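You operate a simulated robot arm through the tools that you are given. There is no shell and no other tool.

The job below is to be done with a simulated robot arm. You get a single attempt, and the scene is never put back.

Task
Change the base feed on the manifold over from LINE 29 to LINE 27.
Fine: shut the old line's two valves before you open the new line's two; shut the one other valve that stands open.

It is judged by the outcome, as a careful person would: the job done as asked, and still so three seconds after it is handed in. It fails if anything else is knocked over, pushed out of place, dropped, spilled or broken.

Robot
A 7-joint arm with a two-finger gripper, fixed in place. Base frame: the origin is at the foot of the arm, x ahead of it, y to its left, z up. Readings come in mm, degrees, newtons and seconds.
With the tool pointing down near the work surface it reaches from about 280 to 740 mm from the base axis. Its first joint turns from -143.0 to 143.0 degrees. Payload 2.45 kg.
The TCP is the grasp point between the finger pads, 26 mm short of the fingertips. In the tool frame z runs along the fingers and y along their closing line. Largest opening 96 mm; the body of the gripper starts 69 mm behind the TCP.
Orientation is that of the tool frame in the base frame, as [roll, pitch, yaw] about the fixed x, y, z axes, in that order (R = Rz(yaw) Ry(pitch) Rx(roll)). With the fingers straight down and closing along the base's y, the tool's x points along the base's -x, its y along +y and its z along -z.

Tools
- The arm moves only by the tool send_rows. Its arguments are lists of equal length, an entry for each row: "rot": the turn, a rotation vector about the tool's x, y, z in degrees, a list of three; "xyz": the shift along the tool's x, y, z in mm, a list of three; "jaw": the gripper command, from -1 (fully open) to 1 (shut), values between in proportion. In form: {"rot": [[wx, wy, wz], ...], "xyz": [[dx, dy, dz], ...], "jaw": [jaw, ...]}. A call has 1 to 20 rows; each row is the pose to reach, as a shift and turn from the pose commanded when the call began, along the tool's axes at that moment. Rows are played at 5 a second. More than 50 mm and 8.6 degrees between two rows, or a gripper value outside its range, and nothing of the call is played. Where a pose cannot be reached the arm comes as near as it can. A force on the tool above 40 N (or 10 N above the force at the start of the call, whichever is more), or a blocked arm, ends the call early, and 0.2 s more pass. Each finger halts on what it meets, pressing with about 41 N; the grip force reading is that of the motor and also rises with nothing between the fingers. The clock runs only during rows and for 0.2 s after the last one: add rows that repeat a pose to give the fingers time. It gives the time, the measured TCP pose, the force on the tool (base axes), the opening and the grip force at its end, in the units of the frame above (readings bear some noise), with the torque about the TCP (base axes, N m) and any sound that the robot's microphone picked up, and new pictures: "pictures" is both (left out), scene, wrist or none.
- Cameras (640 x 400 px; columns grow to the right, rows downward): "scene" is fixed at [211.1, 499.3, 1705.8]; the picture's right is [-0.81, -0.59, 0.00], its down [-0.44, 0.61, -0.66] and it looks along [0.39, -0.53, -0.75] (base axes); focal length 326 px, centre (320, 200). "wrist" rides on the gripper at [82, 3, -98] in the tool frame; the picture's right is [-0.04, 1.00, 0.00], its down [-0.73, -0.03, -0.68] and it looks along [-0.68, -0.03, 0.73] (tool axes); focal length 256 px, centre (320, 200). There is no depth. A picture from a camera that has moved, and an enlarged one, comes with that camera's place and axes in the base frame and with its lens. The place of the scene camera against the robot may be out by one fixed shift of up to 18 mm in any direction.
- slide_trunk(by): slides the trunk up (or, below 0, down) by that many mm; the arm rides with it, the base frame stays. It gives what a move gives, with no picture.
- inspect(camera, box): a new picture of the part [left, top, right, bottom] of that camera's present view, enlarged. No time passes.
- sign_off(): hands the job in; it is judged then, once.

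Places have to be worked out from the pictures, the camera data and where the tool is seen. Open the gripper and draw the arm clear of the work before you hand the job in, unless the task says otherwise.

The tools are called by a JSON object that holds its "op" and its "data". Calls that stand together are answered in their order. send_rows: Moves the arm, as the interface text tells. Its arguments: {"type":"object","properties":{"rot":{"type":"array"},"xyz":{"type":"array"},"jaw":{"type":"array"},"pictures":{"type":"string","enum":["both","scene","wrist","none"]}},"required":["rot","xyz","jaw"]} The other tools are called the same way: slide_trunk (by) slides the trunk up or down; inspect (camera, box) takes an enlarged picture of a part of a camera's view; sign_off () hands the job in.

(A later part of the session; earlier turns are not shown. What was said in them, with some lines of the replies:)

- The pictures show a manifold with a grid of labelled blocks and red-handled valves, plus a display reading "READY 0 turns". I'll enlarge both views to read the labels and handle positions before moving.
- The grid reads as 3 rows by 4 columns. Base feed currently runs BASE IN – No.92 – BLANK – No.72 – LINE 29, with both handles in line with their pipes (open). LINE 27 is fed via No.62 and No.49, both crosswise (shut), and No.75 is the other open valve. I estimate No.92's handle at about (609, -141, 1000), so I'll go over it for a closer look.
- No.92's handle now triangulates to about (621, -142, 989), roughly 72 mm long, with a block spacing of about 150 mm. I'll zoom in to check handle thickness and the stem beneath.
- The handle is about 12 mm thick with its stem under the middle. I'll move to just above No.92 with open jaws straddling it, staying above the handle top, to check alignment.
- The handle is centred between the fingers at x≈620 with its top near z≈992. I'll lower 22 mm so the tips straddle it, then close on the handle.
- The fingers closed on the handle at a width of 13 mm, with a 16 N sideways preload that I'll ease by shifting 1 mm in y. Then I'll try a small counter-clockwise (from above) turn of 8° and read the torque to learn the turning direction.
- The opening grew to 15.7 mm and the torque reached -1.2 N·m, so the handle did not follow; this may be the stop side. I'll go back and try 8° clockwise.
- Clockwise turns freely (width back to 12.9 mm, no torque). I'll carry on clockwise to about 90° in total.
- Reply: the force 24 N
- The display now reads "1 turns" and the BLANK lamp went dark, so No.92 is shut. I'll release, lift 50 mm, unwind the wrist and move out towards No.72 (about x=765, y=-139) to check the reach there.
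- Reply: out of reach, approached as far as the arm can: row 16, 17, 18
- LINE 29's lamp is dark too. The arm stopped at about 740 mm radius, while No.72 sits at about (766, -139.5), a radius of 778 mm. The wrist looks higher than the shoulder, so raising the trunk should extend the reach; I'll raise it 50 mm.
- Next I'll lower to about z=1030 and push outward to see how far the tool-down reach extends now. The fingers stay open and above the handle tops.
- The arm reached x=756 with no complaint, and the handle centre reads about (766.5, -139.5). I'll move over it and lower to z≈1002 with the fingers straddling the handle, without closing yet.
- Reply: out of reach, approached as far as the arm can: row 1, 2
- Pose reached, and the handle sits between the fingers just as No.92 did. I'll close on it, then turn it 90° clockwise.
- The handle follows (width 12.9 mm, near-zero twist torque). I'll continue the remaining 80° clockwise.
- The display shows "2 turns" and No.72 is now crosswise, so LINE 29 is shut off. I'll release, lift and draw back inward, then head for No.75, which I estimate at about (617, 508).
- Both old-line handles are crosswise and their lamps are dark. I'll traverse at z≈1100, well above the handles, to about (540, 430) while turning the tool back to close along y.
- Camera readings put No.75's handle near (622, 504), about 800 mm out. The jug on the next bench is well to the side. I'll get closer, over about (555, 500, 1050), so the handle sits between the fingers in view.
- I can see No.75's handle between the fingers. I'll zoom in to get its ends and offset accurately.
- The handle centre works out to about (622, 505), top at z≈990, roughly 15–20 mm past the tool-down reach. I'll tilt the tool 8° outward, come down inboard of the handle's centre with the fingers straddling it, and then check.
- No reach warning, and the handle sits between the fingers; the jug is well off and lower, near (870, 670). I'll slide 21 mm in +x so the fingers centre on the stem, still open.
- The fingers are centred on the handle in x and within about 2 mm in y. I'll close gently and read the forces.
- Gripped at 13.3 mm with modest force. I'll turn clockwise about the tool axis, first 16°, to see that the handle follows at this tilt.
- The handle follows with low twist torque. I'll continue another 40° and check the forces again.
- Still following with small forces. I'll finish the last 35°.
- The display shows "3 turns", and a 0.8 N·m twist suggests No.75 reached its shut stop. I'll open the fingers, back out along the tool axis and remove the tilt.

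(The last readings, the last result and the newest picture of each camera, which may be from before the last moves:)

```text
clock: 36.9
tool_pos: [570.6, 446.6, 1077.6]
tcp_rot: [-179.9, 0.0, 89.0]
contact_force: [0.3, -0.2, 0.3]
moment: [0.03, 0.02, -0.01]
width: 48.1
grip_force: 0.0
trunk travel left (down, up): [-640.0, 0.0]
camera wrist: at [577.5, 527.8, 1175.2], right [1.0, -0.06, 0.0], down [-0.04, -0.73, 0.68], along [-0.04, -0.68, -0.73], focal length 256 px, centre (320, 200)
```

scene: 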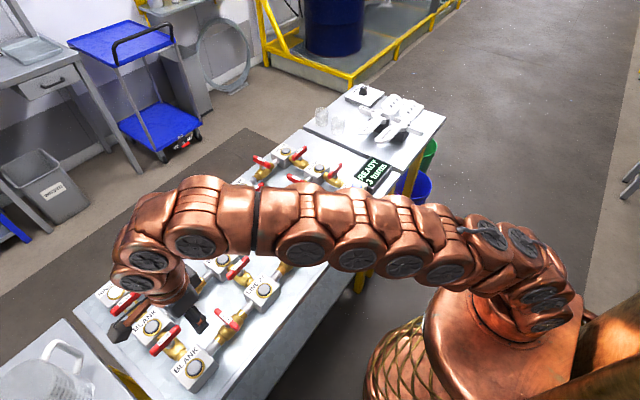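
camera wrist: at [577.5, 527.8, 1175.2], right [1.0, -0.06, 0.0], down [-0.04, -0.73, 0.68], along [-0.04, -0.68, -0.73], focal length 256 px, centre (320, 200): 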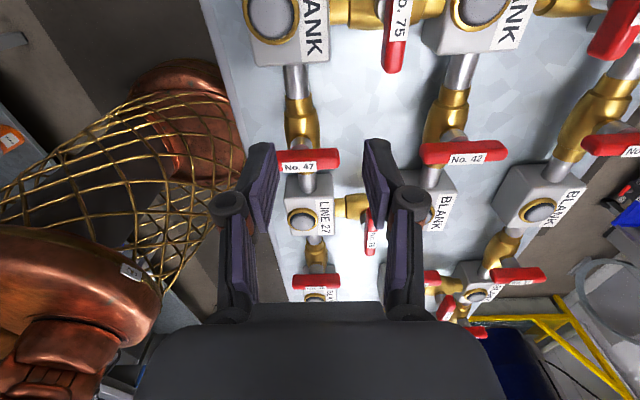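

No.75 is crosswise now. I'll move over to No.49 (estimated (550, 183)) at z≈1060 with the tool back at its closing-along-y orientation.

{"op": "send_rows", "data": {"rot": [[0, 0, -7.6], [0, 0, -15.2], [0, 0, -22.8], [0, 0, -30.4], [0, 0, -38], [0, 0, -45.6], [0, 0, -53.2], [0, 0, -60.8], [0, 0, -68.4], [0, 0, -76], [0, 0, -83.6], [0, 0, -91], [0, 0, -91]], "xyz": [[-22, -2, 0], [-44, -4, 0], [-66, -6, 0], [-88, -8, 0], [-110, -10, 0], [-132, -12, 0], [-154, -14, 0], [-176, -16, 0], [-198, -18, 0], [-220, -20, 5], [-242, -22, 10], [-264, -23, 18], [-264, -23, 18]], "jaw": [0, 0, 0, 0, 0, 0, 0, 0, 0, 0, 0, 0, 0]}}

{"op": "inspect", "data": {"camera": "wrist", "box": [240, 40, 400, 220]}}

```text
clock: 39.7
tool_pos: [543.8, 183.9, 1059.0]
tcp_rot: [-179.9, 0.0, -179.9]
contact_force: [-0.2, -0.6, 0.8]
moment: [0.01, -0.02, -0.01]
width: 48.1
grip_force: 0.1
trunk travel left (down, up): [-640.0, 0.0]
camera wrist: at [464.2, 185.6, 1157.2], right [0.04, 1.0, 0.0], down [0.73, -0.03, 0.68], along [0.68, -0.03, -0.73], focal length 256 px, centre (320, 200)
```

scene: 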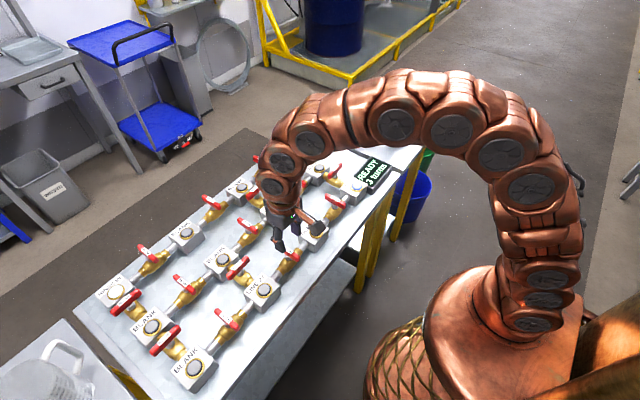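
wrist: 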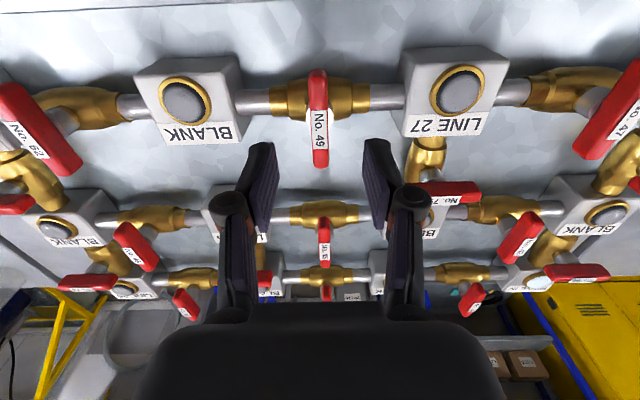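

```text
2.22 times, centred on (320, 130) of wrist
camera zoom: at [464.2, 185.6, 1157.2], right [0.04, 1.0, 0.0], down [0.73, -0.03, 0.68], along [0.68, -0.03, -0.73], focal length 569 px, centre (320, 356)
```

zoom: 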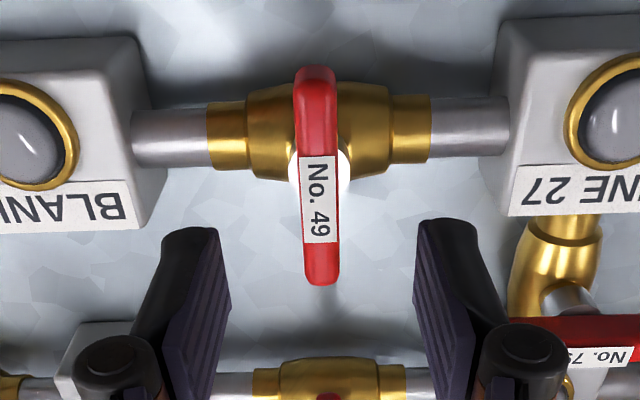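

No.49's handle centre is at about (551, 183.5), crosswise to its pipe (shut). I'll lower onto it and close on the handle.

{"op": "send_rows", "data": {"rot": [[0, 0, 0], [0, 0, 0], [0, 0, 0], [0, 0, 0], [0, 0, 0], [0, 0, 0], [0, 0, 0], [0, 0, 0], [0, 0, 0]], "xyz": [[-7.2, 0, 15], [-7.2, 0, 30], [-7.2, 0, 45], [-7.2, 0, 57], [-7.2, 0, 57], [-7.2, 0, 57], [-7.2, 0, 57], [-7.2, 0, 57], [-7.2, 0, 57]], "jaw": [0, 0, 0, 0, 0.4, 0.8, 1, 1, 1], "pictures": "wrist"}}

```text
clock: 41.7
tool_pos: [550.8, 182.5, 1001.0]
tcp_rot: [-180.0, -0.1, -180.0]
contact_force: [0.8, -7.4, -0.7]
moment: [-0.23, -0.07, 0.02]
width: 13.2
grip_force: 40.0
trunk travel left (down, up): [-640.0, 0.0]
camera wrist: at [471.9, 185.2, 1099.6], right [0.04, 1.0, 0.0], down [0.73, -0.03, 0.68], along [0.68, -0.03, -0.73], focal length 256 px, centre (320, 200)
```

wrist: 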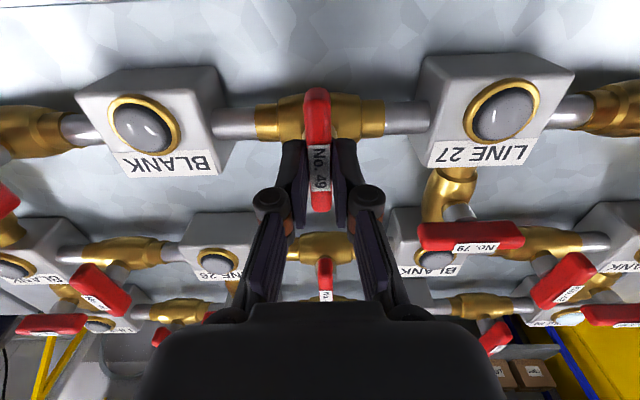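

The handle is gripped at 13.2 mm with low force. Since these valves shut clockwise, I'll test opening with a 10° counter-clockwise turn.

{"op": "send_rows", "data": {"rot": [[0, 0, -4], [0, 0, -8], [0, 0, -10], [0, 0, -10]], "xyz": [[0, 0, 0], [0, 0, 0], [0, 0, 0], [0, 0, 0]], "jaw": [1, 1, 1, 1], "pictures": "wrist"}}

```text
clock: 42.7
tool_pos: [550.9, 182.2, 1001.7]
tcp_rot: [179.9, 0.0, -169.9]
contact_force: [-0.6, -11.0, -7.0]
moment: [-0.12, -0.9, 0.04]
width: 12.8
grip_force: 39.3
trunk travel left (down, up): [-640.0, 0.0]
camera wrist: at [472.6, 171.1, 1099.7], right [-0.13, 0.99, 0.0], down [0.73, 0.1, 0.68], along [0.67, 0.09, -0.73], focal length 256 px, centre (320, 200)
```

wrist: 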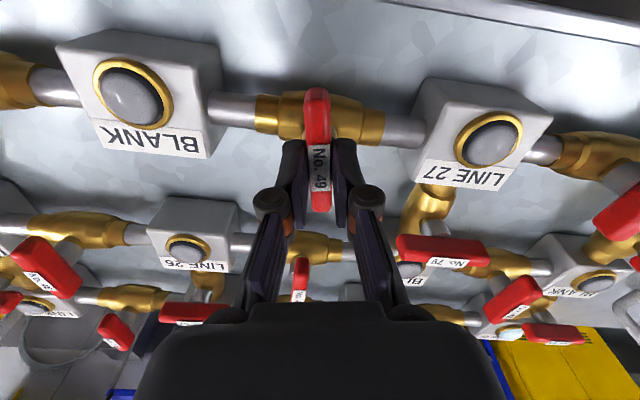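

The handle follows counter-clockwise (width 12.8 mm, no twist torque). I'll turn the remaining 80°.

{"op": "send_rows", "data": {"rot": [[0, 0, -8], [0, 0, -16], [0, 0, -24], [0, 0, -32], [0, 0, -40], [0, 0, -48], [0, 0, -56], [0, 0, -64], [0, 0, -72], [0, 0, -76], [0, 0, -80], [0, 0, -80]], "xyz": [[0, 0, 0], [0, 0, 0], [0, 0, 0], [0, 0, 0], [0, 0, 0], [0, 0, 0], [0, 0, 0], [0, 0, 0], [0, 0, 0], [0, 0, 0], [0, 0, 0], [0, 0, 0]], "jaw": [1, 1, 1, 1, 1, 1, 1, 1, 1, 1, 1, 1]}}

```text
clock: 45.3
tool_pos: [550.4, 184.6, 1000.6]
tcp_rot: [179.8, 0.0, -89.9]
contact_force: [-17.0, 3.2, -8.5]
moment: [0.77, 0.38, -0.04]
width: 12.9
grip_force: 40.1
trunk travel left (down, up): [-640.0, 0.0]
camera wrist: at [549.0, 101.8, 1099.7], right [-1.0, 0.04, 0.0], down [0.03, 0.73, 0.68], along [0.03, 0.68, -0.73], focal length 256 px, centre (320, 200)
```

scene: 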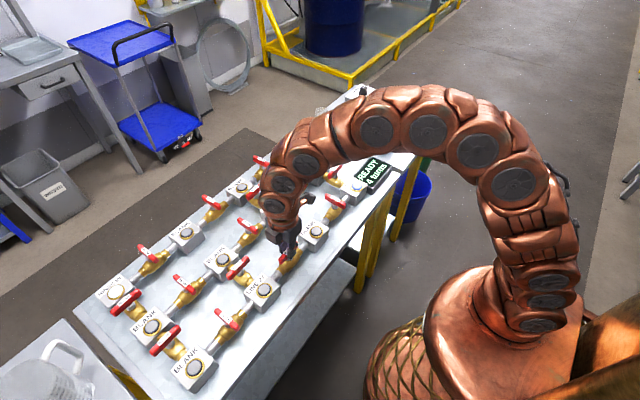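
wrist: 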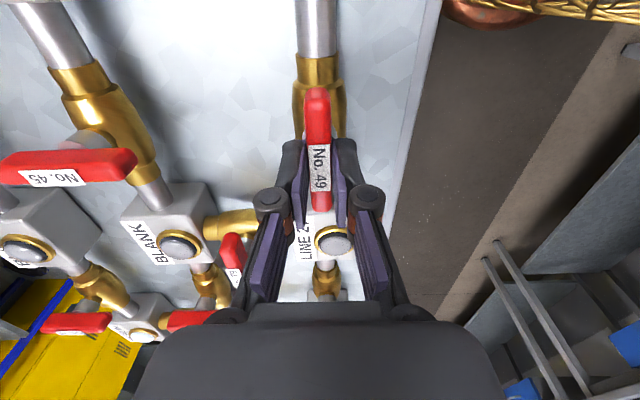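

"4 turns" shows and No.49's handle is in line with its pipe. I'll release, lift 58 mm and traverse to No.62 (estimated (551, -31.5)), turning the tool back.

{"op": "send_rows", "data": {"rot": [[0, 0, 0], [0, 0, 0], [0, 0, 0], [0, 0, 0], [0, 0, 0], [0, 0, 7.5], [0, 0, 15], [0, 0, 22.5], [0, 0, 30], [0, 0, 37.5], [0, 0, 45], [0, 0, 52.5], [0, 0, 60], [0, 0, 67.5], [0, 0, 75], [0, 0, 82.5], [0, 0, 90], [0, 0, 90]], "xyz": [[0, 0, 0], [0, 0, 0], [0, 0, 0], [0, 0, -25], [0, 0, -58], [18, 0, -58], [36, 0, -58], [54, 0, -58], [72, 0, -58], [90, 0, -58], [108, 0, -58], [126, 0, -58], [144, 0, -58], [162, 0, -58], [180, 0, -58], [198, 0, -58], [215, 0, -58], [215, 0, -58]], "jaw": [0.5, 0, 0, 0, 0, 0, 0, 0, 0, 0, 0, 0, 0, 0, 0, 0, 0, 0]}}

{"op": "inspect", "data": {"camera": "wrist", "box": [240, 40, 400, 220]}}

```text
clock: 49.1
tool_pos: [550.1, -31.0, 1058.3]
tcp_rot: [180.0, 0.0, -180.0]
contact_force: [-0.1, 0.4, -0.2]
moment: [0.01, -0.01, 0.0]
width: 48.0
grip_force: 0.1
trunk travel left (down, up): [-640.0, 0.0]
camera wrist: at [471.0, -29.2, 1157.8], right [0.04, 1.0, 0.0], down [0.73, -0.03, 0.68], along [0.68, -0.03, -0.73], focal length 256 px, centre (320, 200)
```

scene: 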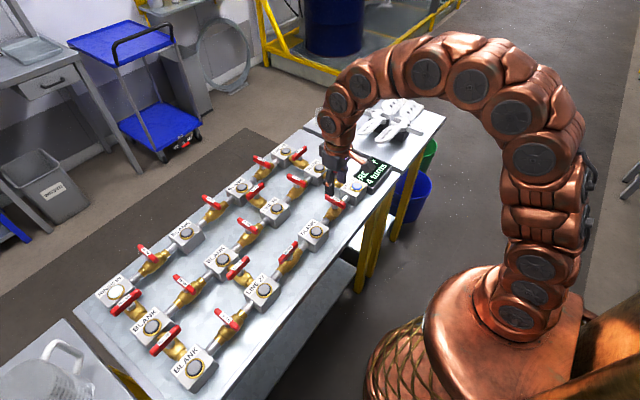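
wrist: 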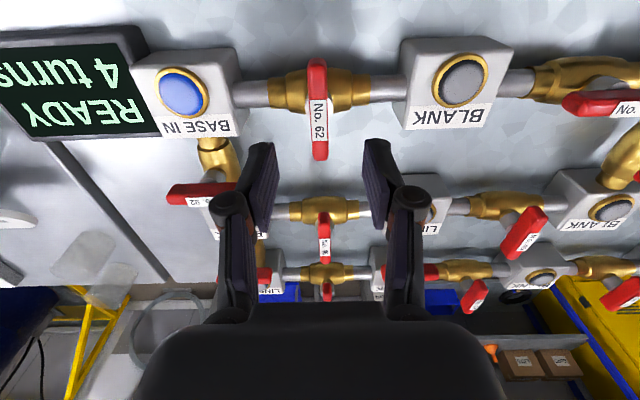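

```text
2.22 times, centred on (320, 130) of wrist
camera zoom: at [471.0, -29.2, 1157.8], right [0.04, 1.0, 0.0], down [0.73, -0.03, 0.68], along [0.68, -0.03, -0.73], focal length 569 px, centre (320, 356)
```

zoom: 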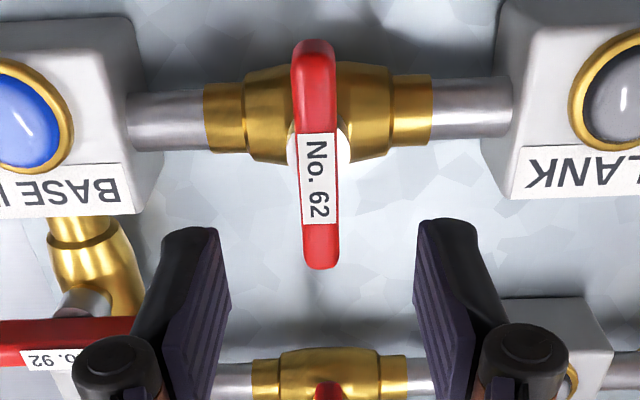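

No.62's handle centre is at about (551.5, -31.7). I'll lower, grip it and start a 10° counter-clockwise turn.

{"op": "send_rows", "data": {"rot": [[0, 0, 0], [0, 0, 0], [0, 0, 0], [0, 0, 0], [0, 0, 0], [0, 0, 0], [0, 0, 0], [0, 0, 0], [0, 0, 0], [0, 0, -5], [0, 0, -10], [0, 0, -10]], "xyz": [[-1, -0.6, 15], [-1, -0.6, 30], [-1, -0.6, 45], [-1, -0.6, 57], [-1, -0.6, 57], [-1, -0.6, 57], [-1, -0.6, 57], [-1, -0.6, 57], [-1, -0.6, 57], [-1, -0.6, 57], [-1, -0.6, 57], [-1, -0.6, 57]], "jaw": [0, 0, 0, 0, 0.4, 0.8, 1, 1, 1, 1, 1, 1], "pictures": "wrist"}}

```text
clock: 51.7
tool_pos: [552.4, -32.5, 1002.0]
tcp_rot: [-179.9, 0.1, -170.0]
contact_force: [-2.7, 3.9, -4.1]
moment: [0.19, -0.51, -0.01]
width: 12.9
grip_force: 39.6
trunk travel left (down, up): [-640.0, 0.0]
camera wrist: at [472.8, -43.9, 1100.7], right [-0.14, 0.99, 0.0], down [0.73, 0.1, 0.68], along [0.67, 0.09, -0.73], focal length 256 px, centre (320, 200)
```

wrist: 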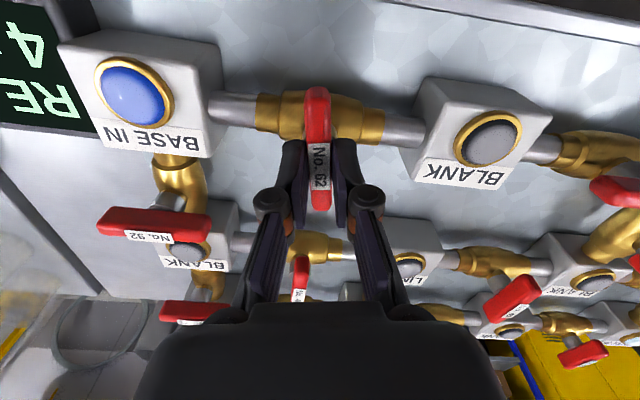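

No.62 follows freely counter-clockwise too. I'll turn the remaining 80° to open it.

{"op": "send_rows", "data": {"rot": [[0, 0, -8], [0, 0, -16], [0, 0, -24], [0, 0, -32], [0, 0, -40], [0, 0, -48], [0, 0, -56], [0, 0, -64], [0, 0, -72], [0, 0, -76], [0, 0, -80], [0, 0, -80]], "xyz": [[0, 0, 0], [0, 0, 0], [0, 0, 0], [0, 0, 0], [0, 0, 0], [0, 0, 0], [0, 0, 0], [0, 0, 0], [0, 0, 0], [0, 0, 0], [0, 0, 0], [0, 0, 0]], "jaw": [1, 1, 1, 1, 1, 1, 1, 1, 1, 1, 1, 1]}}

```text
clock: 54.3
tool_pos: [550.7, -31.2, 1002.8]
tcp_rot: [179.7, 0.1, -89.9]
contact_force: [-9.1, 5.6, -3.3]
moment: [-0.25, 0.32, -0.11]
width: 13.1
grip_force: 38.7
trunk travel left (down, up): [-640.0, 0.0]
stopped in row 12: the force on the tool passed its limit at 41 N (the readings are from after the stop); the commanded pose is now the measured one
camera wrist: at [549.6, -113.4, 1100.7], right [-1.0, 0.04, 0.01], down [0.03, 0.73, 0.68], along [0.02, 0.68, -0.73], focal length 256 px, centre (320, 200)
```

scene: 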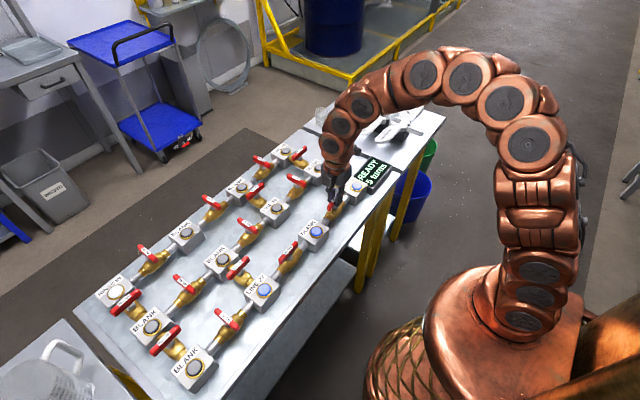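
wrist: 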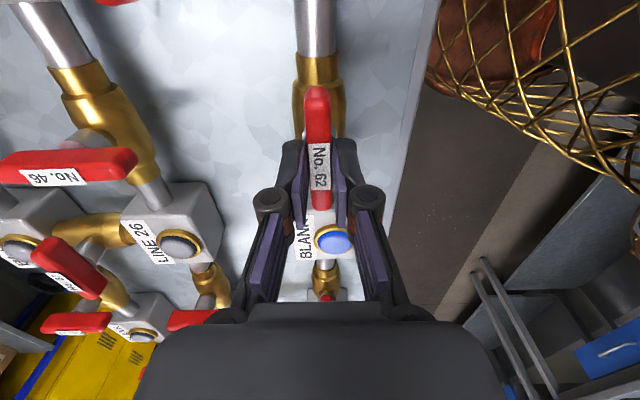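

"5 turns" shows, and the BLANK and LINE 27 lamps are blue; the brief 41 N stop came at the end of travel. I'll release, lift well clear and look over the whole manifold.

{"op": "send_rows", "data": {"rot": [[0, 0, 0], [0, 0, 0], [0, 0, 0], [0, 0, 0], [0, 0, 0], [0, 0, 0], [0, 0, 0], [0, 0, 0], [0, 0, 7.5], [0, 0, 15], [0, 0, 22.5], [0, 0, 30], [0, 0, 37.5], [0, 0, 45], [0, 0, 52.5], [0, 0, 60], [0, 0, 67.5], [0, 0, 75], [0, 0, 82.5], [0, 0, 90]], "xyz": [[0, 0, 0], [0, 0, 0], [0, 0, 0], [0, 0, -20], [0, 0, -45], [0, 10, -75], [0, 20, -105], [0, 30, -135], [0, 45, -165], [0, 60, -190], [0, 75, -210], [0, 90, -230], [0, 105, -245], [0, 120, -260], [0, 130, -270], [0, 140, -280], [0, 150, -290], [0, 150, -295], [0, 150, -300], [0, 150, -300]], "jaw": [0.5, 0, 0, 0, 0, -0.5, -1, -1, -1, -1, -1, -1, -1, -1, -1, -1, -1, -1, -1, -1]}}

{"op": "inspect", "data": {"camera": "scene", "box": [220, 130, 400, 242]}}

{"op": "inspect", "data": {"camera": "scene", "box": [90, 220, 330, 395]}}

```text
clock: 58.5
tool_pos: [401.3, -33.2, 1302.4]
tcp_rot: [180.0, -0.2, -180.0]
contact_force: [0.2, 0.9, -0.2]
moment: [-0.04, 0.01, 0.0]
width: 95.8
grip_force: 0.0
trunk travel left (down, up): [-640.0, 0.0]
camera wrist: at [322.6, -29.7, 1401.5], right [0.04, 1.0, 0.0], down [0.74, -0.03, 0.68], along [0.68, -0.03, -0.74], focal length 256 px, centre (320, 200)
```

scene: 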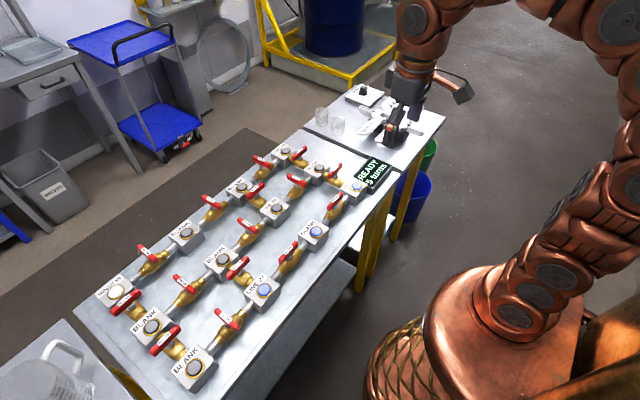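
wrist: 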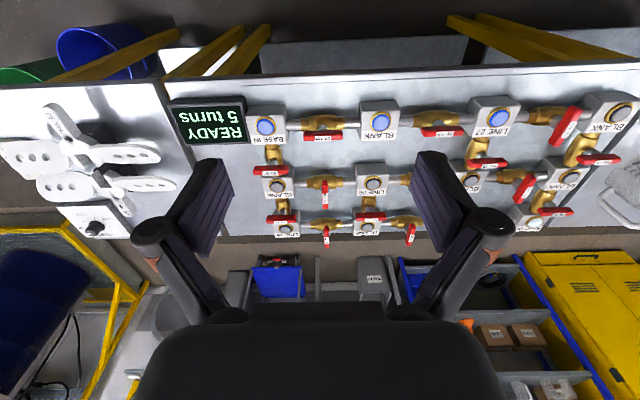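

```text
3.56 times, centred on (310, 186) of scene
camera zoom: at [211.1, 499.3, 1705.8], right [-0.81, -0.59, 0.0], down [-0.44, 0.61, -0.66], along [0.39, -0.53, -0.75], focal length 1158 px, centre (356, 250)
```

zoom: 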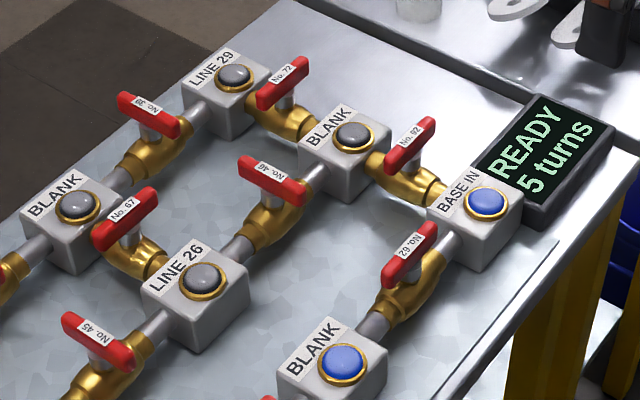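

```text
2.29 times, centred on (210, 308) of scene
camera zoom: at [211.1, 499.3, 1705.8], right [-0.81, -0.59, 0.0], down [-0.44, 0.61, -0.66], along [0.39, -0.53, -0.75], focal length 744 px, centre (571, -46)
```

zoom: 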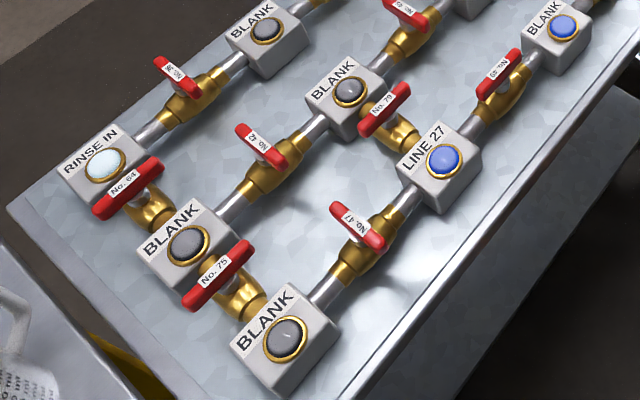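

All five moves check out: No.92, 72 and 75 are crosswise (shut), No.62 and 49 are in line (open). BASE IN, BLANK and LINE 27 are lit blue, and every other handle is as it was. The gripper is open and clear, so I'm handing in.

{"op": "sign_off", "data": {}}

```text
The job is handed in.
```

The base feed now runs from BASE IN to LINE 27, and LINE 29 is shut off. I've handed the job in.

- **Old line shut first:** No.92 and No.72 were turned crosswise, and the LINE 29 lamp went dark.
- **Other open valve shut:** No.75 was turned crosswise before anything was opened.
- **New line opened:** No.49 and then No.62 were turned in line with the pipe, and the LINE 27 lamp is lit blue.

The display read "READY 5 turns", one for each valve turned. In the last pictures the other handles looked unchanged and nothing had been knocked over or moved. The tool force briefly passed its 40 N limit (41 N) at the very end of opening No.62, which stopped that move. By then the handle was already in line and the lamps had lit.

To reach No.72 and No.75 I raised the trunk 50 mm, and it is still at that height. The arm was left drawn back with the gripper open.
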